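You operate a simulated robot arm through the tools that you are given. There is no shell and no other tool. Be economical: measure what you need, move in short steps, check, and stop when the job is done.

The job below is to be done with a simulated two-armed robot. You get a single attempt, and the scene is never put back.

Task
Fit the orange battery in the torch and check that it lights.
Fine: hold the torch while its cap turns off and on; switch it off again; put the flat blue battery in the green tin and shut the lid. Set down upright: blue battery.
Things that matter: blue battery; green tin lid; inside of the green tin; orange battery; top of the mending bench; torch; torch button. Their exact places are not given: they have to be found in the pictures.

The check looks at the end state, three seconds after you hand in, the way a careful person would. Anything else that was tipped, shoved, dropped, spilled or broken makes it a failure. A push-on lid holds only when it is set on centred and level and pressed home; a screw cap is set on level and turned clockwise until tight.

Robot
Two 7-joint arms with two-finger parallel grippers on one trunk, on a base that drives. Base frame: it is fixed to the floor where the robot stands at the start and does not move with it; the origin is under the middle of the robot, x ahead of it, y to its left, z up. Readings come in mm, degrees, newtons and seconds.
The left shoulder is at the start at [62, 198, 1154], the right one opposite. With the tool pointing down near the work surface each hand reaches from about 280 to 700 mm from the robot's upright axis, wherever it stands, measured 20 degrees to its own side. Places, roughly: green tin lid [500, -100, 1000]; inside of the green tin [500, -100, 900]; top of the mending bench [500, -100, 800]; torch button [500, 100, 900]. Payload 1.57 kg a hand.
The tool frame of a hand sits at the grasp point between the pads (the TCP): z along the fingers, y along the line on which they close. The tips reach 30 mm beyond it. Largest opening 110 mm; finger width 24, thickness 12; the body of the gripper, 48 by 112 mm, starts 78 mm behind the TCP.
Orientation is that of the tool frame in the base frame, as [roll, pitch, yaw] about the fixed x, y, z axes, in that order (R = Rz(yaw) Ry(pitch) Rx(roll)). With the fingers straight down and closing along the base's y, the tool's x points along the base's -x, its y along +y and its z along -z.

Tools
- The arms move only by the tool send_rows. It takes "left_rows", "right_rows" or both (then of equal length, played together; a hand with none holds still); each is a list of rows, each a list of 7 numbers: the opening, from 0 (shut) to 1 (fully open), then the shift along the base's x, y, z in units of 100 mm (1.0 is 100 mm), then the turn, a rotation vector about the base's x, y, z in units of 60 degrees (1.0 is 60 degrees). In form: [[jaw, x, y, z, ax, ay, az], ...]. A call has 1 to 8 rows; each row is the pose to reach, as a shift and turn from the pose commanded when the call began. A call with a number of a shift or a turn outside -1 to 1 is refused whole. A row lasts 0.2 s, in which the tool goes at most 50 mm and 8.6 degrees; a call with a longer step from one row to the next is refused whole, and so is a gripper value outside its range. A pose out of reach is approached as far as the arm can. The call stops where the force on the tool passes 90 N (or 10 N more than at its start, if that is more) or the arm is blocked; 0.2 s more then pass. Each finger travels about 72 mm/s and halts on what it meets, pressing with about 30 N; the grip force reading is that of the motor and also rises with nothing between the fingers. The clock runs only during rows and for 0.2 s after the last one: add rows that repeat a pose to give the fingers time. The reply holds the time, the measured pose of the TCP, the force on the tool along the base axes, the opening and the grip force, in the units named above and with some noise, with the torque about the TCP (base axes, N m) and any sound that the robot's microphone picked up.
- Cameras (640 x 400 px; columns grow to the right, rows downward): "scene" is now at [100.7, 18.8, 1727.6]; the picture's right is [0.26, -0.97, 0.00], its down [-0.82, -0.22, -0.53] and it looks along [0.51, 0.14, -0.85] (base axes); focal length 254 px, centre (320, 200). "left" rides on the left gripper at [70, -16, -141] in its tool frame; the picture's right is [0.23, 0.97, 0.00], its down [-0.85, 0.20, -0.48] and it looks along [-0.47, 0.11, 0.88] (tool axes); focal length 222 px, centre (320, 200). "right" rides on the right gripper at [70, 16, -141] in its tool frame; the picture's right is [-0.23, 0.97, 0.00], its down [-0.86, -0.20, -0.48] and it looks along [-0.47, -0.11, 0.88] (tool axes); focal length 222 px, centre (320, 200).
- snapshot(camera): a new picture of that camera. It takes no simulated time.
- raise_lower(by): slides the trunk up (or, below 0, down) by that many mm; the arms and the scene camera ride with it, the base frame stays. It gives what a move gives, with no picture.
- steer(legs): drives the robot by 1 to 6 legs, each [ahead, left, turn to the left] in mm, mm and degrees, along the robot's own axes; the way and the turn of a leg run together, so that a leg with both is an arc; at most 1500 mm and 180 degrees a leg. The arms and the cameras ride along, it lands a little off, and it stops where it bumps. It gives what a move gives.
- aim_head(pan, tilt): turns the head with the scene camera to pan (to the left, within 86 degrees either way) and tilt (down, from -29 to 69), counted from straight ahead of the robot. It gives what a move gives.
- measure_at(camera, pixels): for up to 12 pixels [column, row] of the newest picture of that camera ("zoom" is the newest enlarged one), the place [x, y, z] in the base frame of the surface seen there, good to about 2 mm. It takes no simulated time.
- inspect(camera, box): a new picture of the part [left, top, right, bottom] of that camera's present view, enlarged. It takes no simulated time.
- finish_job(): hands the job in; it is judged then, once.

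Go step by step. Measure first, check grasps and placings, and put right what went wrong. The budget is 80 turns and 62 pictures, counting those below and the enlarged ones. Unless the task says otherwise, let go and move clear before handing in, and close with one line.

The tools are called after "Request:" as name(argument=value, ...) on one line, values as JSON. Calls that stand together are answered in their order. send_rows: Moves the arms, as the interface text tells. Its arguments: {"type":"object","properties":{"left_rows":{"type":"array"},"right_rows":{"type":"array"}},"required":[]} The other tools are called the same way: raise_lower (by) slides the trunk up or down; steer (legs) drives the base; aim_head (pan, tilt) turns the head that bears the scene camera; snapshot (camera) takes a picture; measure_at (camera, pixels) gives the place of the surface under pixels of a picture; inspect (camera, box) takes an enlarged picture of a part of a camera's view; finish_job () hands the job in.

At the start:

```text
t: 0.0
left_tcp_pos: [538.3, 259.6, 1255.4]
left_orientation: [-179.9, -0.1, -180.0]
left_ft_force: [-0.4, -1.2, -0.3]
left_ft_torque: [-0.04, 0.0, -0.02]
left_opening: 110.0
left_gripper_force: 0.1
right_tcp_pos: [365.4, -100.9, 1202.2]
right_orientation: [-180.0, 0.0, -180.0]
right_ft_force: [0.3, 0.4, -0.4]
right_ft_torque: [-0.02, -0.03, 0.0]
right_opening: 110.1
right_gripper_force: 0.1
trunk travel left (down, up): [-750.0, 240.0]
robot x, y, heading: [4.0, -5.2, 0.1]
head pan, tilt: [15.0, 58.2]
```

scene: 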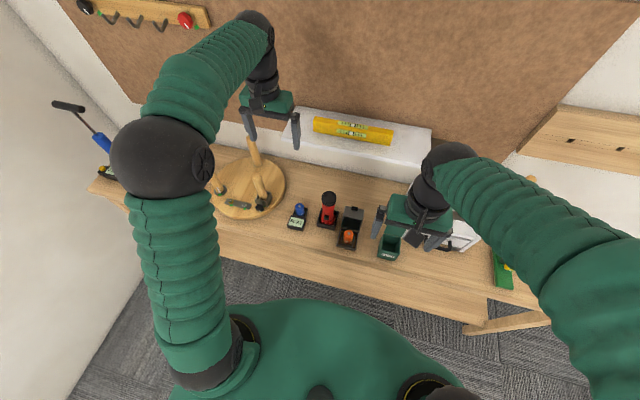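
right: 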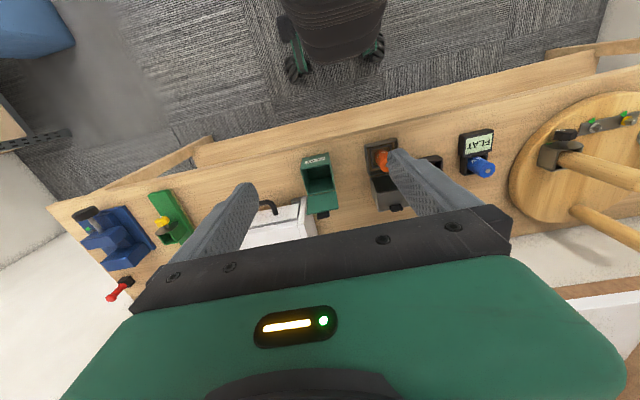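
left: 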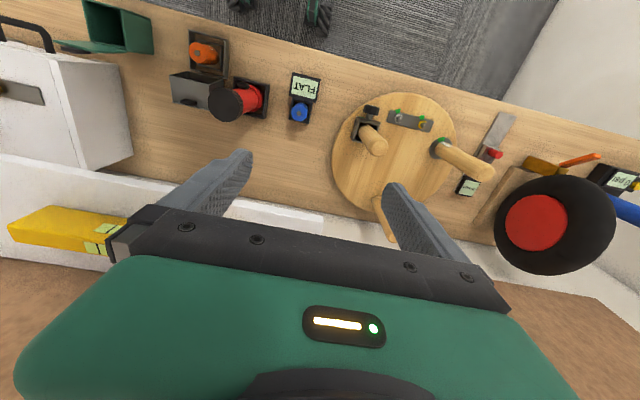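

The scene shows the blue "FLAT" battery near (298,215), the red torch at (328,208), the orange battery at (348,236) and an open green tin at (390,243). I'll zoom in on these.

Request:
inspect(camera="scene", box=[270, 170, 430, 270])

Request:
inspect(camera="left", box=[60, 0, 340, 175])

Request:
inspect(camera="right", box=[230, 110, 510, 285])

```text
4.00 times, centred on (350, 220) of scene
```

zoom: 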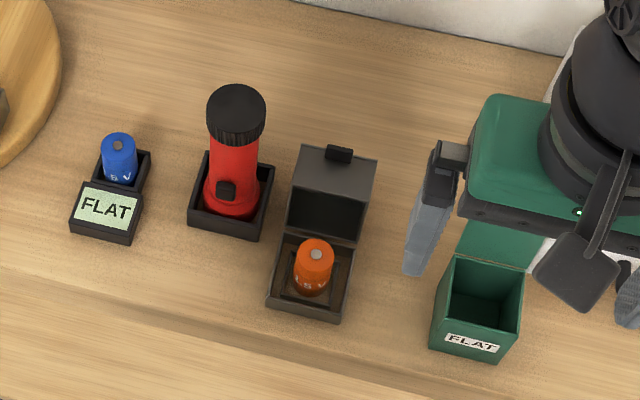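

```text
2.29 times, centred on (200, 88) of left
```

zoom: 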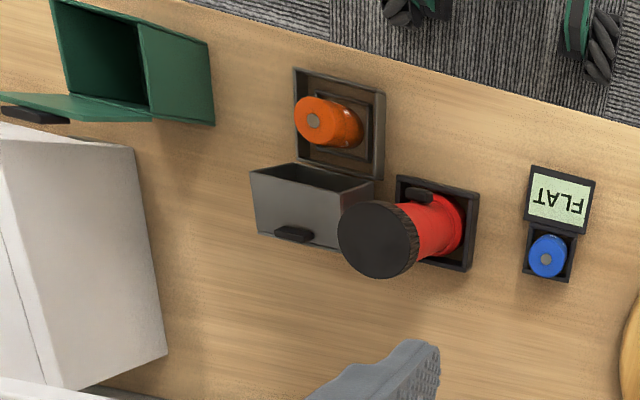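

```text
2.29 times, centred on (370, 198) of right
```

zoom: 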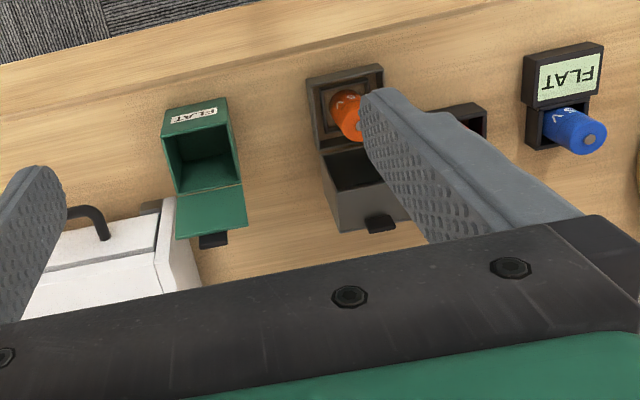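

The pieces are clear: torch in a tray with a knurled cap on top and the button facing the robot, batteries in holders, tin with a hinged lid open to the back. I'll take a fresh scene zoom and measure it.

Request:
inspect(camera="scene", box=[270, 170, 430, 270])

Request:
measure_at(camera="zoom", pixels=[[118, 146], [119, 175], [236, 108], [232, 92], [226, 190], [240, 160], [316, 254], [313, 280], [196, 225], [268, 180], [256, 238], [60, 250]])

Request:
measure_at(camera="zoom", pixels=[[480, 300], [437, 330], [500, 357], [522, 270], [457, 258], [520, 248], [338, 155], [300, 160], [372, 165], [270, 300], [340, 315], [310, 240]])

```text
4.00 times, centred on (350, 220) of scene
```

zoom: 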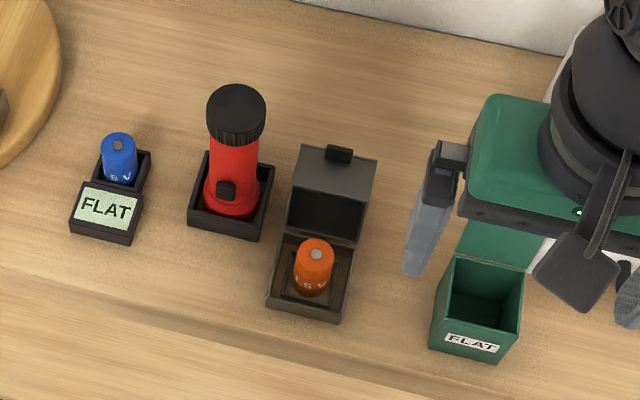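

```text
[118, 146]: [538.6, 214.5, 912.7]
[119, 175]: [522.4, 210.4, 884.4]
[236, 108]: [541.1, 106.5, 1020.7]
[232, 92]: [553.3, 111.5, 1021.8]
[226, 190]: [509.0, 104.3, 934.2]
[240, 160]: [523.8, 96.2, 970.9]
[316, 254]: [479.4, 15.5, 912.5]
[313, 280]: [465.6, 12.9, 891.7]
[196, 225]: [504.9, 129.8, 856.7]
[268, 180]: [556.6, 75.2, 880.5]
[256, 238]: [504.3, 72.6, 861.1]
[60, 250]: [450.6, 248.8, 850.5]
```

```text
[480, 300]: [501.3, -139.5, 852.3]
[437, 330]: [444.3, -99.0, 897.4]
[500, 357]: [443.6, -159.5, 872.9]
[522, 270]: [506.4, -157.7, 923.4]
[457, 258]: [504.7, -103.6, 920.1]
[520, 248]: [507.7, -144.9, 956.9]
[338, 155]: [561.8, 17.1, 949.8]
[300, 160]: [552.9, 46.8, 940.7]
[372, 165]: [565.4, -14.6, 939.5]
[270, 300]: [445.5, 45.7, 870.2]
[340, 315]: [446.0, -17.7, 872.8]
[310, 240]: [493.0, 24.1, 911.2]
```

The torch axis is about (541,106), cap top z≈1021, body radius ≈20, button at (509,104,934). The left hand will grip the body nearly level, with the fingers pointing ahead, so I'll turn and lower it in steps.

Request:
send_rows(left_rows=[[0.75, -0.1, -0.1, -0.1, 0, -0.125, 0], [0.75, -0.2, -0.25, -0.2, 0, -0.25, 0], [0.75, -0.3, -0.4, -0.3, 0, -0.375, 0], [0.75, -0.4, -0.5, -0.4, 0, -0.5, 0], [0.75, -0.5, -0.65, -0.5, 0, -0.625, 0], [0.75, -0.6, -0.8, -0.6, 0, -0.75, 0], [0.75, -0.7, -0.9, -0.7, 0, -0.875, 0], [0.75, -0.8, -1, -0.8, 0, -1, 0]])

```text
t: 1.8
left_tcp_pos: [508.7, 150.0, 1187.7]
left_orientation: [-180.0, 59.7, -179.9]
left_ft_force: [0.4, 0.6, 1.2]
left_ft_torque: [0.0, 0.01, 0.0]
left_opening: 82.6
left_gripper_force: 0.0
left hand out of reach, approached as far as the arm can: row 7, 8
right_tcp_pos: [369.9, -101.0, 1201.8]
right_orientation: [-179.9, -0.3, 179.9]
right_ft_force: [0.6, -0.2, -0.3]
right_ft_torque: [-0.02, 0.01, 0.01]
right_opening: 109.9
right_gripper_force: 0.0
trunk travel left (down, up): [-750.0, 240.0]
robot x, y, heading: [0.8, 1.6, -0.1]
head pan, tilt: [15.0, 58.2]
```

The level pose was only out of reach because the hand is high and near the shoulder; lower and further forward should be fine. I'll move over the torch axis while still above the cap, and measure the cap's lower edge.

Request:
send_rows(left_rows=[[0.75, 0.1, -0.1, -0.1, 0, 0, 0], [0.75, 0.25, -0.25, -0.3, 0, -0.05, 0], [0.75, 0.33, -0.4, -0.55, 0, -0.1, 0], [0.75, 0.33, -0.44, -0.8, 0, -0.15, 0], [0.75, 0.33, -0.44, -1, 0, -0.17, 0], [0.75, 0.33, -0.44, -1, 0, -0.17, 0]])

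Request:
snapshot(camera="left")

Request:
inspect(camera="scene", box=[270, 170, 430, 270])

```text
t: 3.2
left_tcp_pos: [538.5, 104.0, 1088.9]
left_orientation: [179.9, 70.3, 179.9]
left_ft_force: [0.5, -0.5, -0.4]
left_ft_torque: [0.0, -0.02, -0.01]
left_opening: 82.4
left_gripper_force: 0.1
right_tcp_pos: [367.1, -101.8, 1202.5]
right_orientation: [-180.0, 0.0, -180.0]
right_ft_force: [0.6, -0.3, 1.1]
right_ft_torque: [0.01, 0.0, -0.04]
right_opening: 109.9
right_gripper_force: 0.2
trunk travel left (down, up): [-750.0, 240.0]
robot x, y, heading: [-1.8, -2.5, -0.3]
head pan, tilt: [15.0, 58.2]
```

```text
54 pictures are left
```

left: 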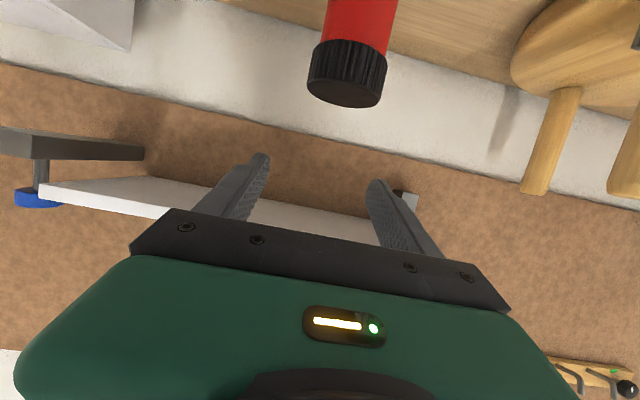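

```text
4.00 times, centred on (350, 220) of scene
```

zoom: 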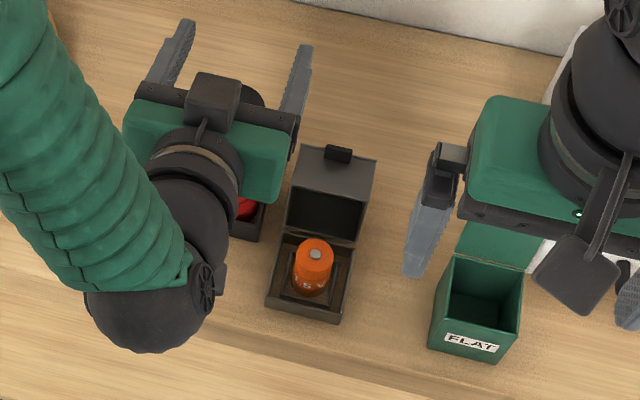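

The left camera shows the torch cap at (346,75) with its lower rim near row 42. I'll measure those edges.

Request:
measure_at(camera="left", pixels=[[346, 92], [345, 70], [349, 46], [351, 36], [354, 10], [325, 30], [386, 40], [310, 80], [384, 92]])

```text
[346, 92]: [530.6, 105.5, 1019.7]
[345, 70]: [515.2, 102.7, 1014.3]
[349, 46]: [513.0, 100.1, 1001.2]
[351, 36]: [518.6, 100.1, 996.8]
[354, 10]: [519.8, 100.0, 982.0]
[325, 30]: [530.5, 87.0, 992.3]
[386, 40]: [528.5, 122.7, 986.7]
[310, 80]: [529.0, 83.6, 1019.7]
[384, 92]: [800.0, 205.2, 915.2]
```

The cap spans z 997–1020 and the body's centre is y≈105. I'll narrow the jaw slightly and lower the hand around the torch to z≈950.

Request:
send_rows(left_rows=[[0.65, 0.02, 0.01, 0, 0, 0, 0], [0.65, 0.02, 0.01, -0.2, 0, 0, 0], [0.65, 0.02, 0.01, -0.45, 0, 0, 0], [0.65, 0.02, 0.01, -0.7, 0, 0, 0], [0.65, 0.02, 0.01, -0.95, 0, 0, 0]])

Request:
send_rows(left_rows=[[0.65, 0, 0, -0.2, 0, 0, 0], [0.65, 0, 0, -0.44, 0, 0, 0], [0.65, 0, 0, -0.44, 0, 0, 0]])

Request:
snapshot(camera="left")

Request:
snapshot(camera="right")

```text
t: 4.4
left_tcp_pos: [541.6, 104.9, 992.0]
left_orientation: [179.8, 70.2, 179.9]
left_ft_force: [0.4, 0.4, 0.6]
left_ft_torque: [-0.01, -0.01, -0.01]
left_opening: 71.8
left_gripper_force: 0.0
right_tcp_pos: [367.2, -101.1, 1202.2]
right_orientation: [180.0, 0.0, 180.0]
right_ft_force: [0.3, 0.5, -0.2]
right_ft_torque: [0.01, 0.01, -0.02]
right_opening: 110.0
right_gripper_force: 0.0
trunk travel left (down, up): [-750.0, 240.0]
robot x, y, heading: [0.1, 1.1, 0.1]
head pan, tilt: [15.0, 58.2]
```

```text
t: 5.2
left_tcp_pos: [540.0, 104.6, 949.3]
left_orientation: [-180.0, 70.2, 180.0]
left_ft_force: [0.2, -0.3, -0.1]
left_ft_torque: [0.03, 0.03, -0.02]
left_opening: 71.2
left_gripper_force: 0.0
right_tcp_pos: [365.9, -102.5, 1202.7]
right_orientation: [-179.9, 0.0, -179.9]
right_ft_force: [-1.1, -0.1, 0.4]
right_ft_torque: [0.0, 0.01, -0.01]
right_opening: 109.9
right_gripper_force: 0.0
trunk travel left (down, up): [-750.0, 240.0]
robot x, y, heading: [2.4, 1.3, 0.0]
head pan, tilt: [15.0, 58.2]
```

```text
52 pictures are left
```

left: 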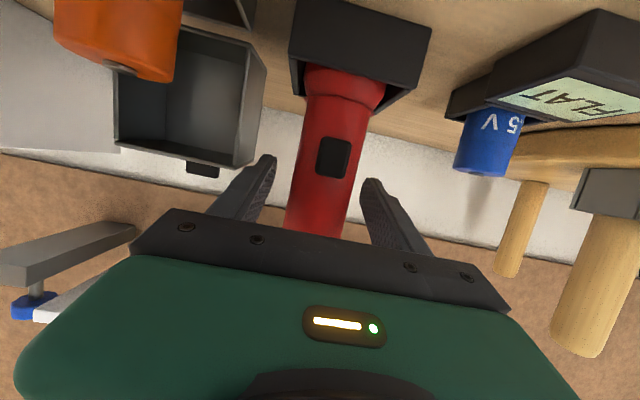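

```text
51 pictures are left
```

right: 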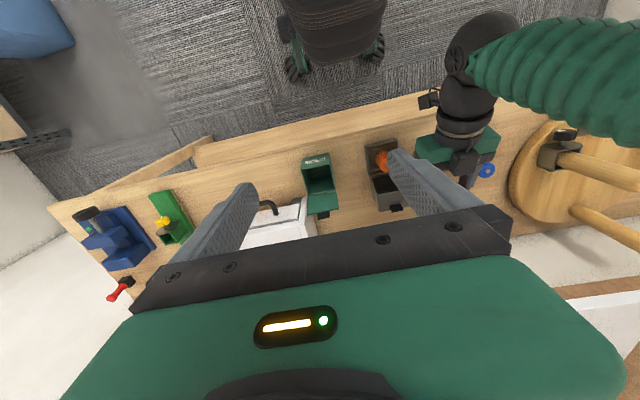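

The torch sits between the left fingers, with the button clear. I'll close the left hand and at the same time move the right hand toward the cap.

Request:
send_rows(left_rows=[[0.5, 0, 0, 0, 0, 0, 0], [0.4, 0, 0, 0, 0, 0, 0], [0.3, 0, 0, 0, 0, 0, 0], [0.25, 0, 0, 0, 0, 0, 0], [0.25, 0, 0, 0, 0, 0, 0], [0.25, 0, 0, 0, 0, 0, 0]], right_rows=[[1, 0.2, 0.2, 0, 0, 0, 0], [1, 0.4, 0.4, 0, 0, 0, 0], [1, 0.6, 0.6, 0, 0, 0, 0], [1, 0.8, 0.8, 0, 0, 0, 0], [1, 0.9, 1, 0, 0, 0, 0], [1, 0.9, 1, 0, 0, 0, 0]])

Request:
send_rows(right_rows=[[1, 0.2, 0.2, 0, 0, 0, 0], [1, 0.4, 0.4, -0.1, 0, 0, 0], [1, 0.6, 0.6, -0.2, 0, 0, 0], [1, 0.8, 0.8, -0.4, 0, 0, 0], [0.7, 0.84, 1, -0.6, 0, 0, 0], [0.7, 0.84, 1, -0.6, 0, 0, 0]])

Request:
snapshot(camera="right")

```text
t: 6.6
left_tcp_pos: [541.2, 106.4, 948.4]
left_orientation: [-179.9, 70.3, 179.9]
left_ft_force: [0.4, -0.3, -1.2]
left_ft_torque: [0.01, -0.01, 0.02]
left_opening: 40.7
left_gripper_force: 30.4
right_tcp_pos: [457.4, -0.6, 1202.3]
right_orientation: [180.0, 0.1, 179.9]
right_ft_force: [0.5, 1.3, -1.0]
right_ft_torque: [-0.02, -0.01, 0.02]
right_opening: 110.0
right_gripper_force: 0.0
trunk travel left (down, up): [-750.0, 240.0]
robot x, y, heading: [-2.2, -0.9, -0.2]
head pan, tilt: [15.0, 58.2]
```

```text
t: 8.0
left_tcp_pos: [539.6, 106.7, 948.7]
left_orientation: [-179.9, 70.2, -179.8]
left_ft_force: [0.5, -0.3, -0.7]
left_ft_torque: [0.01, -0.03, -0.01]
left_opening: 40.7
left_gripper_force: 29.8
right_tcp_pos: [540.5, 102.3, 1141.2]
right_orientation: [-179.8, -0.1, 180.0]
right_ft_force: [0.1, -0.2, 0.2]
right_ft_torque: [0.03, 0.02, -0.01]
right_opening: 77.1
right_gripper_force: 0.0
trunk travel left (down, up): [-750.0, 240.0]
robot x, y, heading: [0.3, -1.7, 0.1]
head pan, tilt: [15.0, 58.2]
```

```text
50 pictures are left
```

right: 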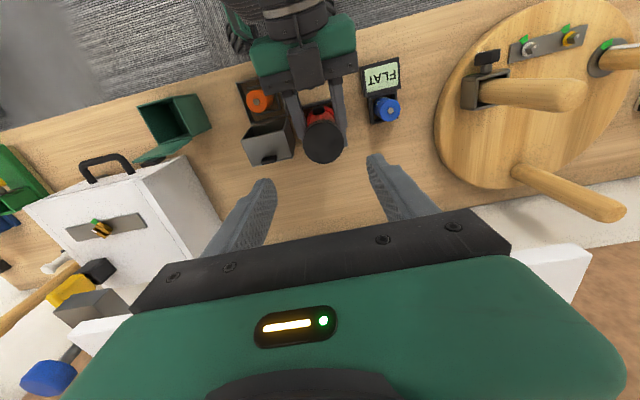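

The right hand is above the torch; cap at (323,142). I'll measure it, and pre-turn the right hand clockwise for stroke.

Request:
measure_at(camera="right", pixels=[[323, 148], [307, 146], [339, 143], [324, 159], [322, 130]])

Request:
send_rows(right_rows=[[0.7, 0, 0, 0, 0, 0, -0.14], [0.7, 0, 0, 0, 0, 0, -0.28], [0.7, 0, 0, 0, 0, 0, -0.42], [0.7, 0, 0, 0, 0, 0, -0.56], [0.7, 0, 0, 0, 0, 0, -0.7], [0.7, 0, 0, 0, 0, 0, -0.84], [0.7, 0, 0, 0, 0, 0, -0.98], [0.7, 0, 0, 0, 0, 0, -1]])

```text
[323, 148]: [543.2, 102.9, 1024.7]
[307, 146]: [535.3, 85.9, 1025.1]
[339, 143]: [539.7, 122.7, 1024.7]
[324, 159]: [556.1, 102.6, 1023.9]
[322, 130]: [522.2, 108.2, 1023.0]
```

```text
t: 10.0
left_tcp_pos: [538.6, 106.4, 948.0]
left_orientation: [-179.9, 70.4, -180.0]
left_ft_force: [0.5, 0.6, 1.1]
left_ft_torque: [0.15, -0.04, -0.01]
left_opening: 40.4
left_gripper_force: 30.0
right_tcp_pos: [557.6, 70.1, 1152.4]
right_orientation: [178.8, -0.1, 116.2]
right_ft_force: [-0.2, -0.1, -0.6]
right_ft_torque: [-0.05, 0.0, 0.01]
right_opening: 76.8
right_gripper_force: 0.0
trunk travel left (down, up): [-750.0, 240.0]
robot x, y, heading: [3.3, 1.6, -0.3]
head pan, tilt: [15.0, 58.2]
stopped in row 8 (right hand): the arm was blocked; the commanded pose is now the measured one
```

The right hand was blocked at about -64° and pushed off. I'll look at the arms before going on.

Request:
snapshot(camera="scene")

Request:
snapshot(camera="right")

```text
49 pictures are left
```

scene: 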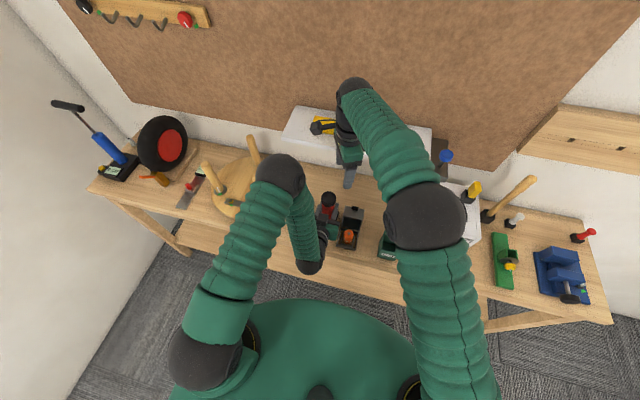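

```text
48 pictures are left
```

right: 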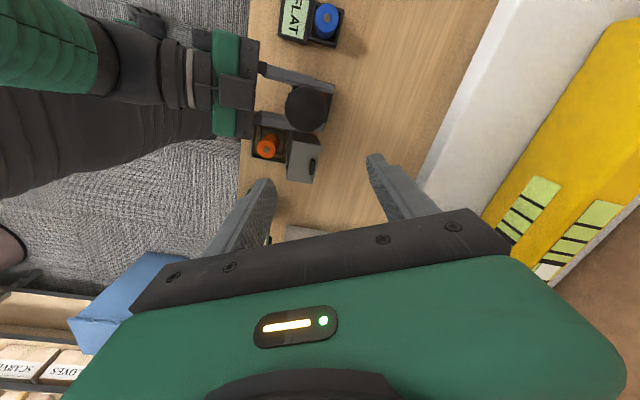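

The right arm got into an awkward stretched pose at -60°. I'll turn back to neutral, then test the positive direction.

Request:
send_rows(right_rows=[[0.7, -0.03, 0.05, 0, 0, 0, 0.13], [0.7, -0.06, 0.12, 0, 0, 0, 0.26], [0.7, -0.1, 0.2, 0, 0, 0, 0.39], [0.7, -0.13, 0.28, 0, 0, 0, 0.52], [0.7, -0.16, 0.35, -0.05, 0, 0, 0.65], [0.7, -0.16, 0.35, -0.1, 0, 0, 0.78], [0.7, -0.16, 0.35, -0.1, 0, 0, 0.91], [0.7, -0.16, 0.35, -0.1, 0, 0, 1]])

Request:
send_rows(right_rows=[[0.7, 0, 0, 0, 0, 0, 0.14], [0.7, 0, 0, 0, 0, 0, 0.28], [0.7, 0, 0, 0, 0, 0, 0.42], [0.7, 0, 0, 0, 0, 0, 0.56], [0.7, 0, 0, 0, 0, 0, 0.7], [0.7, 0, 0, 0, 0, 0, 0.84], [0.7, 0, 0, 0, 0, 0, 0.98], [0.7, 0, 0, 0, 0, 0, 1]])

```text
t: 11.8
left_tcp_pos: [538.2, 106.3, 949.6]
left_orientation: [-179.8, 70.1, -179.8]
left_ft_force: [0.1, -0.4, -2.7]
left_ft_torque: [-0.01, -0.02, 0.0]
left_opening: 40.7
left_gripper_force: 29.7
right_tcp_pos: [540.0, 112.0, 1144.5]
right_orientation: [179.0, -0.1, 177.0]
right_ft_force: [0.9, 0.3, -0.6]
right_ft_torque: [0.02, -0.01, 0.03]
right_opening: 77.1
right_gripper_force: 0.1
trunk travel left (down, up): [-750.0, 240.0]
robot x, y, heading: [-0.8, 1.3, -0.0]
head pan, tilt: [15.0, 58.2]
```

```text
t: 13.6
left_tcp_pos: [538.1, 107.8, 949.1]
left_orientation: [-179.8, 70.3, -179.9]
left_ft_force: [0.5, 0.1, -3.2]
left_ft_torque: [-0.03, 0.0, 0.01]
left_opening: 40.7
left_gripper_force: 30.0
right_tcp_pos: [539.9, 112.1, 1142.8]
right_orientation: [178.8, -0.2, -122.8]
right_ft_force: [0.3, -0.4, -0.4]
right_ft_torque: [0.01, 0.02, -0.01]
right_opening: 77.0
right_gripper_force: 0.0
trunk travel left (down, up): [-750.0, 240.0]
robot x, y, heading: [0.8, 1.8, 0.2]
head pan, tilt: [15.0, 58.2]
```

+57° works smoothly. I'll test further in that direction to find the stroke.

Request:
send_rows(right_rows=[[0.7, 0, 0, 0, 0, 0, 0.14], [0.7, 0, 0, 0, 0, 0, 0.28], [0.7, 0, 0, 0, 0, 0, 0.42], [0.7, 0, 0, 0, 0, 0, 0.56], [0.7, 0, 0, 0, 0, 0, 0.7], [0.7, 0, 0, 0, 0, 0, 0.84], [0.7, 0, 0, 0, 0, 0, 0.98], [0.7, 0, 0, 0, 0, 0, 1]])

Request:
send_rows(right_rows=[[0.7, 0, 0, 0, 0, 0, 0.14], [0.7, 0, 0, 0, 0, 0, 0.28], [0.7, 0, 0, 0, 0, 0, 0.42], [0.7, 0, 0, 0, 0, 0, 0.56], [0.7, 0, 0, 0, 0, 0, 0.7], [0.7, 0, 0, 0, 0, 0, 0.84], [0.7, 0, 0, 0, 0, 0, 0.98], [0.7, 0, 0, 0, 0, 0, 1]])

Request:
snapshot(camera="scene")

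```text
t: 15.4
left_tcp_pos: [538.9, 106.3, 950.8]
left_orientation: [-179.9, 70.2, -179.8]
left_ft_force: [0.9, 0.3, -2.5]
left_ft_torque: [-0.01, -0.03, 0.01]
left_opening: 40.6
left_gripper_force: 29.9
right_tcp_pos: [540.4, 112.4, 1142.6]
right_orientation: [179.0, -0.1, -62.9]
right_ft_force: [-0.1, -0.1, 0.7]
right_ft_torque: [-0.02, -0.01, -0.01]
right_opening: 77.1
right_gripper_force: 0.0
trunk travel left (down, up): [-750.0, 240.0]
robot x, y, heading: [2.5, 0.4, 0.1]
head pan, tilt: [15.0, 58.2]
```

```text
t: 17.2
left_tcp_pos: [539.3, 105.7, 948.9]
left_orientation: [-179.9, 70.3, -179.9]
left_ft_force: [-0.7, 0.2, -3.1]
left_ft_torque: [-0.01, -0.02, 0.01]
left_opening: 40.6
left_gripper_force: 29.6
right_tcp_pos: [538.7, 111.7, 1143.6]
right_orientation: [178.9, 0.0, -2.9]
right_ft_force: [0.5, 0.1, -0.4]
right_ft_torque: [-0.02, 0.02, 0.02]
right_opening: 76.9
right_gripper_force: 0.0
trunk travel left (down, up): [-750.0, 240.0]
robot x, y, heading: [-2.5, -1.0, 0.1]
head pan, tilt: [15.0, 58.2]
```

```text
47 pictures are left
```

scene: 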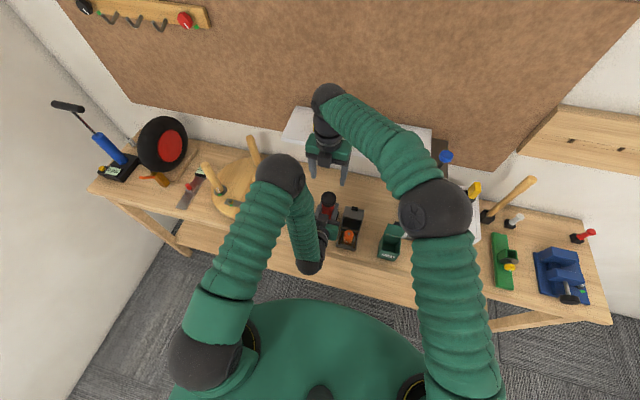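

The right wrist has at least 180° of CCW range. I'll centre over the cap, go down to z≈1020 and grip here, then try turning counter-clockwise from this point.

Request:
send_rows(right_rows=[[0.7, 0.02, -0.07, 0, 0.018, 0, 0.05], [0.7, 0.02, -0.07, -0.25, 0.018, 0, 0.05], [0.7, 0.02, -0.07, -0.5, 0.018, 0, 0.05], [0.7, 0.02, -0.07, -0.75, 0.018, 0, 0.05], [0.7, 0.02, -0.07, -0.98, 0.018, 0, 0.05], [0.7, 0.02, -0.07, -0.98, 0.018, 0, 0.05]])

Request:
send_rows(right_rows=[[0.7, 0, 0, -0.12, 0, 0, 0], [0.7, 0, 0, -0.25, 0, 0, 0], [0.7, 0, 0, -0.25, 0, 0, 0], [0.55, 0, 0, -0.25, 0, 0, 0], [0.4, 0, 0, -0.25, 0, 0, 0], [0.3, 0, 0, -0.25, 0, 0, 0], [0.3, 0, 0, -0.25, 0, 0, 0]])

Request:
snapshot(camera="right")

```text
t: 18.6
left_tcp_pos: [539.7, 106.9, 948.8]
left_orientation: [-179.9, 70.3, -179.9]
left_ft_force: [-0.5, -0.4, -3.4]
left_ft_torque: [0.03, -0.01, 0.01]
left_opening: 40.6
left_gripper_force: 30.6
right_tcp_pos: [540.8, 104.6, 1043.6]
right_orientation: [180.0, -0.1, 0.1]
right_ft_force: [1.3, 0.6, -0.2]
right_ft_torque: [-0.02, 0.04, 0.02]
right_opening: 76.9
right_gripper_force: 0.0
trunk travel left (down, up): [-750.0, 240.0]
robot x, y, heading: [0.4, 1.8, 0.1]
head pan, tilt: [15.0, 58.2]
```

```text
t: 20.2
left_tcp_pos: [539.3, 105.8, 949.0]
left_orientation: [-179.8, 70.2, -179.8]
left_ft_force: [-0.9, -9.5, -0.7]
left_ft_torque: [0.57, -0.05, 0.01]
left_opening: 40.5
left_gripper_force: 30.1
right_tcp_pos: [539.8, 104.3, 1019.3]
right_orientation: [-179.9, 0.1, 0.1]
right_ft_force: [0.5, 9.9, -2.1]
right_ft_torque: [0.11, -0.02, -0.04]
right_opening: 50.5
right_gripper_force: 30.2
trunk travel left (down, up): [-750.0, 240.0]
robot x, y, heading: [-2.3, 1.3, 0.0]
head pan, tilt: [15.0, 58.2]
```

```text
46 pictures are left
```

right: 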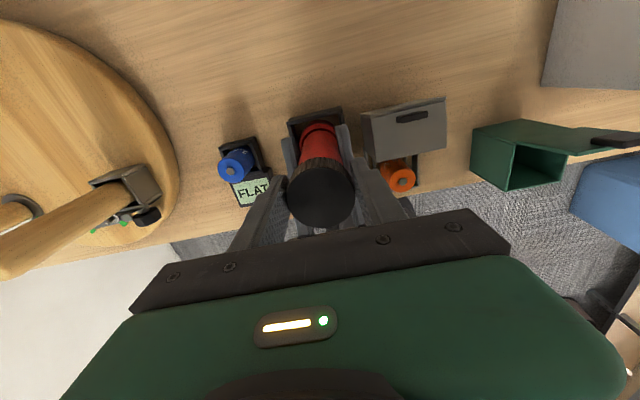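

Cap gripped (50.5 mm, 30 N), about 1 mm off-centre. I'll turn it 60° counter-clockwise while shifting 1 mm in +y.

Request:
send_rows(right_rows=[[0.3, 0, 0.012, 0, 0, 0, 0.12], [0.3, 0, 0.012, 0, 0, 0, 0.25], [0.3, 0, 0.012, 0, 0, 0, 0.38], [0.3, 0, 0.012, 0, 0, 0, 0.51], [0.3, 0, 0.012, 0, 0, 0, 0.64], [0.3, 0, 0.012, 0, 0, 0, 0.77], [0.3, 0, 0.012, 0, 0, 0, 0.9], [0.3, 0, 0.012, 0, 0, 0, 1]])

```text
t: 22.0
left_tcp_pos: [537.1, 103.9, 949.4]
left_orientation: [-179.8, 70.4, -179.9]
left_ft_force: [10.8, -17.6, -4.2]
left_ft_torque: [0.91, 0.56, 0.07]
left_opening: 40.8
left_gripper_force: 29.8
right_tcp_pos: [539.1, 107.4, 1020.6]
right_orientation: [-179.7, -0.1, 54.2]
right_ft_force: [-10.5, 18.2, -0.1]
right_ft_torque: [0.35, 0.16, -0.08]
right_opening: 50.4
right_gripper_force: 30.0
right hand out of reach, approached as far as the arm can: row 8
trunk travel left (down, up): [-750.0, 240.0]
robot x, y, heading: [3.6, 2.5, -0.4]
head pan, tilt: [15.0, 58.2]
```

The stroke ends at yaw ≈54°, with no click. I'll open, wind the hand back about 170° and regrasp.

Request:
send_rows(right_rows=[[0.5, 0, 0, 0, 0, 0, 0], [0.7, 0, 0, 0, 0, 0, 0], [0.7, 0, 0, 0, 0, 0, -0.14], [0.7, 0, 0, 0, 0, 0, -0.28], [0.7, 0, 0, 0, 0, 0, -0.42], [0.7, 0, 0, 0, 0, 0, -0.56], [0.7, 0, 0, 0, 0, 0, -0.7], [0.7, 0, 0, 0, 0, 0, -0.84]])

Request:
send_rows(right_rows=[[0.7, 0, 0, 0, 0, 0, -0.14], [0.7, 0, 0, 0, 0, 0, -0.28], [0.7, 0, 0, 0, 0, 0, -0.42], [0.7, 0, 0, 0, 0, 0, -0.56], [0.7, 0, 0, 0, 0, 0, -0.7], [0.7, 0, 0, 0, 0, 0, -0.84], [0.7, 0, 0, 0, 0, 0, -0.98], [0.7, 0, 0, 0, 0, 0, -1]])

Request:
send_rows(right_rows=[[0.7, 0, 0, 0, 0, 0, -0.14], [0.7, 0, 0, 0, 0, 0, -0.28], [0.7, 0, 0, 0, 0, 0, -0.42], [0.7, 0, 0, 0, 0, 0, -0.56], [0.7, 0, 0, 0, 0, 0, -0.7], [0.7, 0, 0, 0, 0, 0, -0.84], [0.7, 0, 0, 0, 0, 0, -0.98], [0.7, 0, 0, 0, 0, 0, -1]])

```text
t: 23.8
left_tcp_pos: [540.1, 105.1, 949.8]
left_orientation: [-179.9, 70.2, -179.9]
left_ft_force: [0.1, -0.3, -3.2]
left_ft_torque: [-0.02, 0.02, -0.02]
left_opening: 40.8
left_gripper_force: 30.2
right_tcp_pos: [540.4, 105.2, 1019.0]
right_orientation: [179.9, 0.0, 3.4]
right_ft_force: [-0.4, 0.3, 0.4]
right_ft_torque: [0.02, 0.01, 0.0]
right_opening: 77.0
right_gripper_force: 0.0
trunk travel left (down, up): [-750.0, 240.0]
robot x, y, heading: [2.1, 2.8, 0.2]
head pan, tilt: [15.0, 58.2]
```

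```text
t: 25.6
left_tcp_pos: [538.8, 107.0, 949.0]
left_orientation: [-179.8, 70.3, -179.8]
left_ft_force: [0.0, -1.8, -4.0]
left_ft_torque: [0.0, -0.05, -0.01]
left_opening: 40.8
left_gripper_force: 29.8
right_tcp_pos: [541.9, 106.8, 1019.0]
right_orientation: [180.0, -0.1, -56.5]
right_ft_force: [-0.2, 0.2, -0.9]
right_ft_torque: [-0.02, 0.0, 0.0]
right_opening: 76.8
right_gripper_force: 0.1
trunk travel left (down, up): [-750.0, 240.0]
robot x, y, heading: [-1.2, 1.0, 0.1]
head pan, tilt: [15.0, 58.2]
```

```text
t: 27.4
left_tcp_pos: [539.3, 106.0, 949.1]
left_orientation: [-179.8, 70.3, -179.9]
left_ft_force: [0.2, 1.1, -3.2]
left_ft_torque: [-0.01, -0.01, 0.0]
left_opening: 40.7
left_gripper_force: 29.5
right_tcp_pos: [540.9, 105.7, 1019.8]
right_orientation: [179.9, -0.2, -116.5]
right_ft_force: [0.5, 0.5, -0.5]
right_ft_torque: [-0.01, -0.01, 0.0]
right_opening: 77.0
right_gripper_force: 0.0
trunk travel left (down, up): [-750.0, 240.0]
robot x, y, heading: [0.6, -1.3, -0.3]
head pan, tilt: [15.0, 58.2]
```

Clear of the cap and no force. I'll wind back 60° more, then grip.

Request:
send_rows(right_rows=[[0.7, 0, 0, 0, 0, 0, -0.14], [0.7, 0, 0, 0, 0, 0, -0.28], [0.7, 0, 0, 0, 0, 0, -0.42], [0.7, 0, 0, 0, 0, 0, -0.56], [0.7, 0, 0, 0, 0, 0, -0.7], [0.7, 0, 0, 0, 0, 0, -0.84], [0.7, 0, 0, 0, 0, 0, -0.98], [0.7, 0, 0, 0, 0, 0, -1]])

Request:
send_rows(right_rows=[[0.55, 0, 0, 0, 0, 0, 0], [0.4, 0, 0, 0, 0, 0, 0], [0.3, 0, 0, 0, 0, 0, 0], [0.3, 0, 0, 0, 0, 0, 0]])

Request:
send_rows(right_rows=[[0.3, 0, 0, 0, 0, 0, 0.14], [0.3, 0, 0, 0, 0, 0, 0.28], [0.3, 0, 0, 0, 0, 0, 0.42], [0.3, 0, 0, 0, 0, 0, 0.56], [0.3, 0, 0, 0, 0, 0, 0.7], [0.3, 0, 0, 0, 0, 0, 0.84], [0.3, 0, 0, 0, 0, 0, 0.98], [0.3, 0, 0, 0, 0, 0, 1]])

```text
t: 29.2
left_tcp_pos: [540.1, 106.0, 951.3]
left_orientation: [-179.8, 70.2, -179.8]
left_ft_force: [0.1, 0.5, -3.5]
left_ft_torque: [0.02, 0.01, 0.0]
left_opening: 40.8
left_gripper_force: 30.2
right_tcp_pos: [546.4, 98.2, 1024.3]
right_orientation: [179.9, 0.0, -177.6]
right_ft_force: [0.3, -0.1, 0.1]
right_ft_torque: [0.0, -0.01, -0.04]
right_opening: 76.8
right_gripper_force: 0.0
trunk travel left (down, up): [-750.0, 240.0]
robot x, y, heading: [2.0, -1.0, 0.1]
head pan, tilt: [15.0, 58.2]
```

```text
t: 30.2
left_tcp_pos: [538.4, 103.9, 948.1]
left_orientation: [-179.5, 70.3, -179.9]
left_ft_force: [3.5, -26.8, -13.1]
left_ft_torque: [1.15, -0.28, 0.08]
left_opening: 40.8
left_gripper_force: 30.1
right_tcp_pos: [546.9, 98.2, 1020.5]
right_orientation: [179.9, -0.1, -177.5]
right_ft_force: [-0.8, 24.6, 12.3]
right_ft_torque: [0.51, 0.11, -0.31]
right_opening: 55.0
right_gripper_force: 12.2
trunk travel left (down, up): [-750.0, 240.0]
robot x, y, heading: [0.2, 0.1, 0.1]
head pan, tilt: [15.0, 58.2]
```

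```text
t: 32.0
left_tcp_pos: [540.5, 106.8, 950.2]
left_orientation: [-179.8, 70.4, -179.8]
left_ft_force: [17.7, -12.7, 6.0]
left_ft_torque: [0.82, 0.67, 0.04]
left_opening: 41.0
left_gripper_force: 29.5
right_tcp_pos: [539.6, 107.1, 1019.3]
right_orientation: [179.8, -0.3, -116.3]
right_ft_force: [-17.1, 11.2, -9.1]
right_ft_torque: [-0.03, 0.53, -0.03]
right_opening: 47.7
right_gripper_force: 29.7
trunk travel left (down, up): [-750.0, 240.0]
robot x, y, heading: [-2.2, -1.2, 0.3]
head pan, tilt: [15.0, 58.2]
```

At -177° the arm was at its limit and the grip was off-centre. I'll open, regrip here at -116° and then turn.

Request:
send_rows(right_rows=[[0.5, 0, 0, 0, 0, 0, 0], [0.7, 0, 0, 0, 0, 0, 0], [0.7, 0, 0, 0, 0, 0, 0], [0.55, 0, 0, 0, 0, 0, 0], [0.4, 0, 0, 0, 0, 0, 0], [0.3, 0, 0, 0, 0, 0, 0], [0.3, 0, 0, 0, 0, 0, 0]])

Request:
snapshot(camera="right")

Request:
send_rows(right_rows=[[0.3, 0, 0, 0, 0, 0, 0.14], [0.3, 0, 0, 0, 0, 0, 0.28], [0.3, 0, 0, 0, 0, 0, 0.42], [0.3, 0, 0, 0, 0, 0, 0.56], [0.3, 0, 0, 0, 0, 0, 0.7], [0.3, 0, 0, 0, 0, 0, 0.84], [0.3, 0, 0, 0, 0, 0, 0.98], [0.3, 0, 0, 0, 0, 0, 1]])

Request:
send_rows(right_rows=[[0.3, 0, 0, 0, 0, 0, 0.14], [0.3, 0, 0, 0, 0, 0, 0.28], [0.3, 0, 0, 0, 0, 0, 0.42], [0.3, 0, 0, 0, 0, 0, 0.56], [0.3, 0, 0, 0, 0, 0, 0.7], [0.3, 0, 0, 0, 0, 0, 0.84], [0.3, 0, 0, 0, 0, 0, 0.98], [0.3, 0, 0, 0, 0, 0, 1]])

Request:
snapshot(camera="right")

```text
t: 33.6
left_tcp_pos: [538.4, 105.5, 949.6]
left_orientation: [-179.8, 70.3, -179.8]
left_ft_force: [17.4, -7.2, -9.1]
left_ft_torque: [0.49, 0.52, 0.03]
left_opening: 40.9
left_gripper_force: 30.0
right_tcp_pos: [538.7, 108.3, 1020.3]
right_orientation: [179.8, -0.3, -116.4]
right_ft_force: [-17.1, 6.0, 7.0]
right_ft_torque: [-0.03, 0.65, -0.02]
right_opening: 47.3
right_gripper_force: 30.5
trunk travel left (down, up): [-750.0, 240.0]
robot x, y, heading: [2.2, 0.9, -0.1]
head pan, tilt: [15.0, 58.2]
```

```text
45 pictures are left
```

right: 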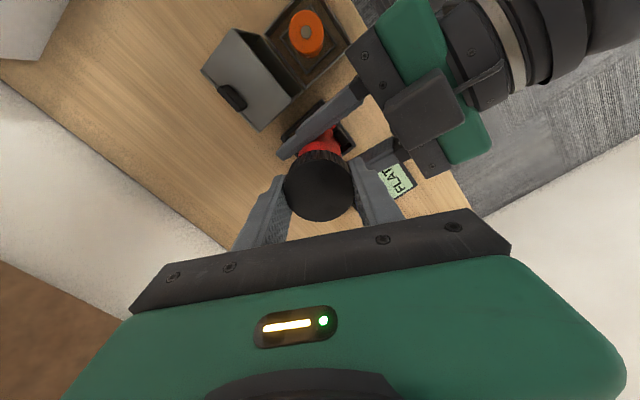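

```text
t: 35.4
left_tcp_pos: [539.0, 105.5, 949.0]
left_orientation: [-179.8, 70.4, -179.9]
left_ft_force: [23.2, -15.8, -9.0]
left_ft_torque: [0.54, 0.11, 0.04]
left_opening: 40.7
left_gripper_force: 30.1
right_tcp_pos: [539.9, 108.3, 1019.4]
right_orientation: [180.0, 0.1, -56.3]
right_ft_force: [-18.4, 15.5, 7.2]
right_ft_torque: [0.46, 0.7, -0.05]
right_opening: 47.4
right_gripper_force: 29.7
trunk travel left (down, up): [-750.0, 240.0]
robot x, y, heading: [2.4, -1.7, -0.0]
head pan, tilt: [15.0, 58.2]
```

```text
t: 37.2
left_tcp_pos: [538.6, 106.3, 949.4]
left_orientation: [-180.0, 70.3, 179.9]
left_ft_force: [21.7, -12.9, -5.6]
left_ft_torque: [0.21, 0.25, -0.03]
left_opening: 40.7
left_gripper_force: 30.5
right_tcp_pos: [540.5, 105.7, 1020.6]
right_orientation: [179.9, -0.1, 3.7]
right_ft_force: [-17.0, 11.3, 10.7]
right_ft_torque: [0.38, 0.25, 0.01]
right_opening: 47.1
right_gripper_force: 30.1
trunk travel left (down, up): [-750.0, 240.0]
robot x, y, heading: [-3.2, 2.7, 0.1]
head pan, tilt: [15.0, 58.2]
```

```text
44 pictures are left
```

right: 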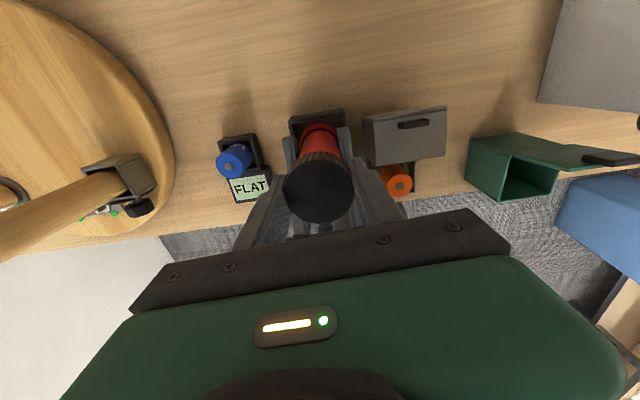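

The cap is turning with almost no torque and pushing the hand up. I'll turn another 45° while easing up 3 mm, then test by lifting gently.

Request:
send_rows(right_rows=[[0.3, -0.005, 0, 0.01, 0, 0, 0.14], [0.3, -0.01, 0, 0.02, 0, 0, 0.28], [0.3, -0.01, 0, 0.02, 0, 0, 0.42], [0.3, -0.01, 0, 0.03, 0, 0, 0.56], [0.3, -0.01, 0, 0.03, 0, 0, 0.7], [0.3, -0.01, 0, 0.03, 0, 0, 0.8], [0.3, -0.01, 0, 0.03, 0, 0, 0.8]])

Request:
send_rows(right_rows=[[0.3, 0, 0, 0.02, 0, 0, 0], [0.3, 0, 0, 0.04, 0, 0, 0], [0.3, 0, 0, 0.04, 0, 0, 0]])

Request:
inspect(camera="left", box=[200, 0, 480, 240])

```text
t: 38.8
left_tcp_pos: [538.3, 107.0, 949.5]
left_orientation: [-180.0, 70.1, 180.0]
left_ft_force: [-1.5, -0.9, 2.1]
left_ft_torque: [-0.02, -0.02, -0.04]
left_opening: 40.6
left_gripper_force: 29.8
right_tcp_pos: [539.2, 106.5, 1022.7]
right_orientation: [-180.0, 0.0, 51.6]
right_ft_force: [0.4, 0.4, -0.1]
right_ft_torque: [0.0, 0.0, 0.02]
right_opening: 47.2
right_gripper_force: 30.2
trunk travel left (down, up): [-750.0, 240.0]
robot x, y, heading: [1.5, -2.4, -0.1]
head pan, tilt: [15.0, 58.2]
```

```text
t: 39.6
left_tcp_pos: [539.4, 107.0, 949.5]
left_orientation: [-179.8, 70.2, -180.0]
left_ft_force: [0.2, 0.9, -0.7]
left_ft_torque: [0.06, 0.0, 0.02]
left_opening: 40.5
left_gripper_force: 30.1
right_tcp_pos: [539.3, 106.0, 1025.6]
right_orientation: [-180.0, 0.0, 51.6]
right_ft_force: [0.3, 0.2, -0.8]
right_ft_torque: [-0.01, 0.02, -0.02]
right_opening: 47.3
right_gripper_force: 30.2
trunk travel left (down, up): [-750.0, 240.0]
robot x, y, heading: [-0.6, 1.2, -0.2]
head pan, tilt: [15.0, 58.2]
```

```text
1.67 times, centred on (340, 120) of left
```

zoom: 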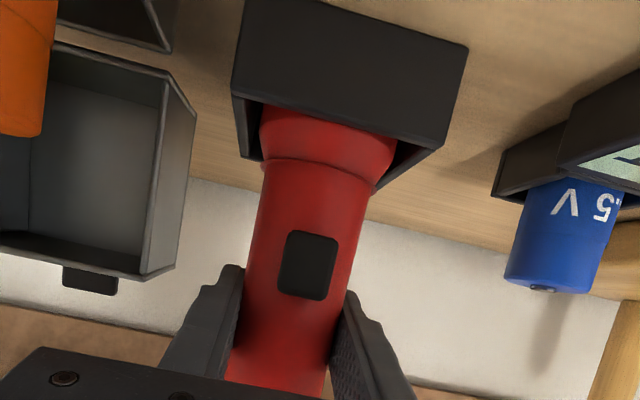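

The cap came free (forces ~0). I'll keep it in the right hand, already wound to the right end for tightening, lift it clear and move it aside.

Request:
send_rows(right_rows=[[0.3, 0, 0, 0.1, 0, 0, 0], [0.3, 0, 0, 0.3, 0, 0, 0], [0.3, 0, 0, 0.55, 0, 0, 0], [0.3, 0, 0, 0.8, 0, 0, 0], [0.3, 0, 0, 1, 0, 0, 0], [0.3, 0, -0.3, 1, 0, 0, 0], [0.3, 0, -0.6, 1, 0, 0, 0], [0.3, 0, -0.9, 1, 0, 0, 0]])

Request:
snapshot(camera="right")

Request:
send_rows(right_rows=[[0.3, 0, -0.3, 0, 0, 0, 0], [0.3, 0, -0.6, 0, 0, 0, 0], [0.3, 0, -1, 0, 0, 0, 0], [0.3, 0, -1, 0, 0, 0, 0]])

Request:
snapshot(camera="scene")

```text
t: 41.4
left_tcp_pos: [539.5, 103.9, 949.5]
left_orientation: [179.9, 70.3, 179.8]
left_ft_force: [0.5, 0.4, -3.1]
left_ft_torque: [0.0, 0.01, -0.01]
left_opening: 40.4
left_gripper_force: 29.7
right_tcp_pos: [538.5, 13.5, 1127.6]
right_orientation: [-179.8, -0.2, 51.6]
right_ft_force: [0.3, -0.6, -0.1]
right_ft_torque: [0.0, -0.04, -0.01]
right_opening: 47.4
right_gripper_force: 30.1
trunk travel left (down, up): [-750.0, 240.0]
robot x, y, heading: [0.0, -0.4, 0.2]
head pan, tilt: [15.0, 58.2]
```

```text
42 pictures are left
```

right: 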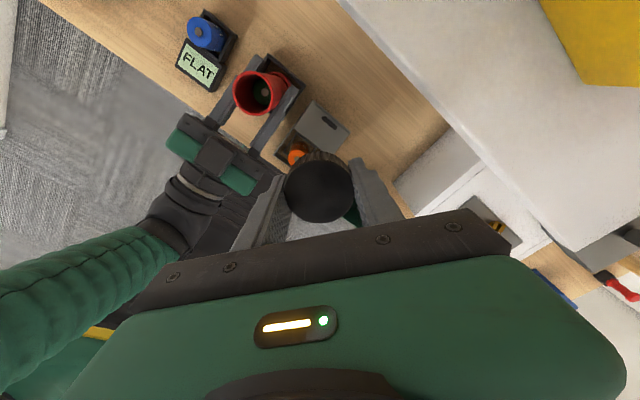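

```text
t: 42.4
left_tcp_pos: [539.6, 105.8, 949.5]
left_orientation: [-179.9, 70.4, -179.9]
left_ft_force: [-0.6, 0.0, -3.5]
left_ft_torque: [-0.06, -0.03, -0.01]
left_opening: 40.7
left_gripper_force: 29.6
right_tcp_pos: [538.2, -64.5, 1126.7]
right_orientation: [-179.9, 0.0, 51.2]
right_ft_force: [0.6, -0.3, -0.5]
right_ft_torque: [0.0, 0.05, 0.02]
right_opening: 47.5
right_gripper_force: 29.3
right hand out of reach, approached as far as the arm can: row 3, 4
trunk travel left (down, up): [-750.0, 240.0]
robot x, y, heading: [0.6, 1.4, -0.0]
head pan, tilt: [15.0, 58.2]
```

```text
41 pictures are left
```

scene: 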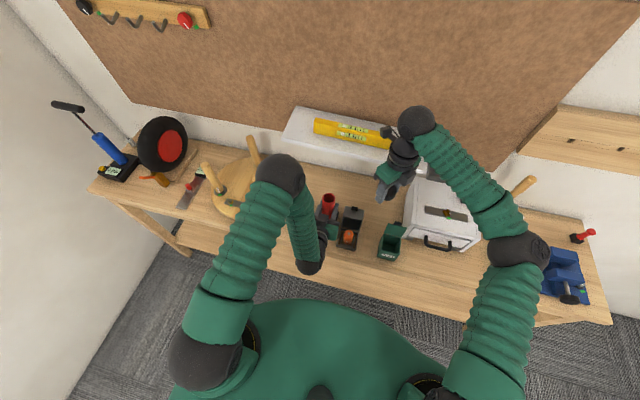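

The torch is open with a spring visible at the tube bottom, and the right hand holds the cap. I'll move the right hand further off while the left opens and rises off the torch.

Request:
send_rows(right_rows=[[0.3, 0, -0.1, 0.1, 0, 0, -0.12], [0.3, 0, -0.25, 0.2, 0, 0, -0.24], [0.3, 0, -0.4, 0.3, 0, 0, -0.36], [0.3, 0, -0.6, 0.3, 0, 0, -0.48], [0.3, 0, -0.8, 0.3, 0, 0, -0.6], [0.3, 0, -1, 0.3, 0, 0, -0.7], [0.3, 0, -1, 0.3, 0, 0, -0.7], [0.3, 0, -1, 0.3, 0, 0, -0.7]], left_rows=[[0.4, 0, 0, 0, 0, 0, 0], [0.55, 0, 0, 0, 0, 0, 0], [0.65, 0, 0, 0, 0, 0, 0], [0.65, 0, 0, 0.2, 0, 0, 0], [0.65, 0, 0, 0.45, 0, 0, 0], [0.65, 0, 0, 0.7, 0, 0, 0], [0.65, 0, 0, 0.9, 0, 0, 0], [0.65, 0, 0, 1, 0, 0, 0]])

Request:
snapshot(camera="left")

```text
t: 44.2
left_tcp_pos: [539.2, 104.2, 1051.0]
left_orientation: [179.9, 70.3, 179.9]
left_ft_force: [-0.7, 0.1, 0.8]
left_ft_torque: [-0.03, 0.01, 0.02]
left_opening: 71.5
left_gripper_force: 0.1
right_tcp_pos: [539.0, -166.3, 1155.3]
right_orientation: [-179.9, -0.2, 9.5]
right_ft_force: [-0.3, -1.0, 0.1]
right_ft_torque: [-0.02, 0.0, 0.02]
right_opening: 47.2
right_gripper_force: 30.2
trunk travel left (down, up): [-750.0, 240.0]
robot x, y, heading: [3.6, -0.8, -0.2]
head pan, tilt: [15.0, 58.2]
```

```text
40 pictures are left
```

left: 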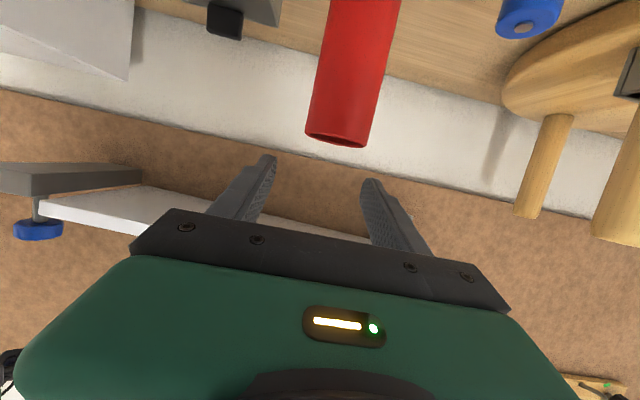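

The torch stands by itself, rim near (337,138). I'll measure the rim and bring the left hand to point down above the orange battery.

Request:
measure_at(camera="left", pixels=[[337, 136], [306, 130], [368, 143], [335, 146]])

Request:
send_rows(left_rows=[[0.65, 0, 0, 0.2, 0, 0.12, 0], [0.65, -0.05, -0.05, 0.4, 0, 0.25, 0], [0.65, -0.1, -0.12, 0.6, 0, 0.38, 0], [0.65, -0.15, -0.2, 0.7, 0, 0.51, 0], [0.65, -0.2, -0.28, 0.7, 0, 0.64, 0], [0.65, -0.25, -0.36, 0.7, 0, 0.77, 0], [0.65, -0.3, -0.44, 0.7, 0, 0.9, 0], [0.65, -0.3, -0.5, 0.7, 0, 1, 0]])

Request:
send_rows(left_rows=[[0.65, -0.05, -0.1, 0, 0, 0.1, 0], [0.65, -0.15, -0.2, 0, 0, 0.17, 0], [0.65, -0.32, -0.41, 0, 0, 0.17, 0], [0.65, -0.32, -0.41, -0.3, 0, 0.17, 0], [0.65, -0.32, -0.41, -0.6, 0, 0.17, 0], [0.65, -0.32, -0.41, -0.6, 0, 0.17, 0]])

Request:
snapshot(camera="left")

```text
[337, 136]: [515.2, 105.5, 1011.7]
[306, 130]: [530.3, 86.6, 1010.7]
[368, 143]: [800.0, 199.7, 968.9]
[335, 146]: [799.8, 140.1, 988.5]
```

```text
t: 46.0
left_tcp_pos: [509.8, 55.1, 1119.6]
left_orientation: [-180.0, 10.3, -179.9]
left_ft_force: [-0.3, -0.2, -0.4]
left_ft_torque: [-0.04, 0.0, 0.0]
left_opening: 71.4
left_gripper_force: 0.0
left hand out of reach, approached as far as the arm can: row 5
right_tcp_pos: [538.4, -165.9, 1155.8]
right_orientation: [-179.9, 0.1, 9.6]
right_ft_force: [-0.6, 0.8, -0.6]
right_ft_torque: [0.0, 0.03, 0.02]
right_opening: 47.2
right_gripper_force: 30.1
trunk travel left (down, up): [-750.0, 240.0]
robot x, y, heading: [1.4, -0.5, 0.2]
head pan, tilt: [15.0, 58.2]
```

```text
t: 47.4
left_tcp_pos: [477.1, 14.8, 1060.2]
left_orientation: [-180.0, 0.3, -179.9]
left_ft_force: [-0.1, 0.9, -0.1]
left_ft_torque: [0.0, -0.04, -0.02]
left_opening: 71.3
left_gripper_force: 0.0
right_tcp_pos: [537.1, -165.9, 1156.3]
right_orientation: [-180.0, -0.1, 9.7]
right_ft_force: [0.0, 0.5, -0.5]
right_ft_torque: [0.01, -0.01, 0.01]
right_opening: 47.3
right_gripper_force: 30.1
trunk travel left (down, up): [-750.0, 240.0]
robot x, y, heading: [-2.6, -1.4, 0.2]
head pan, tilt: [15.0, 58.2]
```

```text
39 pictures are left
```

left: 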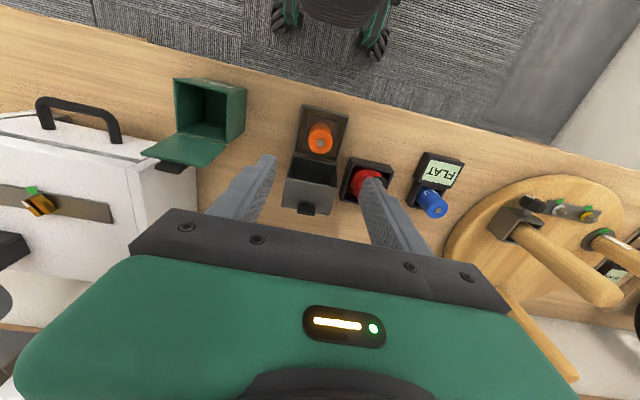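

I'll measure the orange battery top (320,142) and blue battery top (432,208), then a zoom for the torch mouth (the finger partly hides it).

Request:
measure_at(camera="left", pixels=[[321, 142], [310, 141], [333, 141], [320, 130], [320, 152], [434, 209], [425, 206], [446, 208], [433, 216], [362, 180], [366, 172], [380, 172]])

Request:
inspect(camera="left", box=[270, 90, 470, 230])

```text
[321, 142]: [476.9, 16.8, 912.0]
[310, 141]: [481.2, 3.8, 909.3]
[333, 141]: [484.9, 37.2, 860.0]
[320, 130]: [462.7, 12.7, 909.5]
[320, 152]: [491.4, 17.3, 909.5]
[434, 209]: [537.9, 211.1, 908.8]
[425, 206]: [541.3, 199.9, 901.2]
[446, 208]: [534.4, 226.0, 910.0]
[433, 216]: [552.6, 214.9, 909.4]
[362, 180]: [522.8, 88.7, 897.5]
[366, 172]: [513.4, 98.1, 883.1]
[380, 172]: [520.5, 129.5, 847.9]
```

```text
2.86 times, centred on (370, 160) of left
```

zoom: 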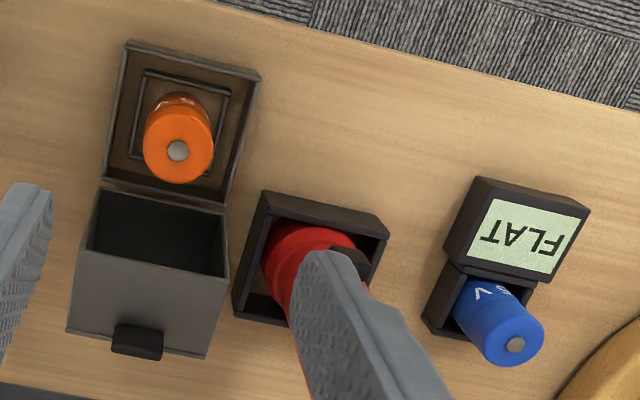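

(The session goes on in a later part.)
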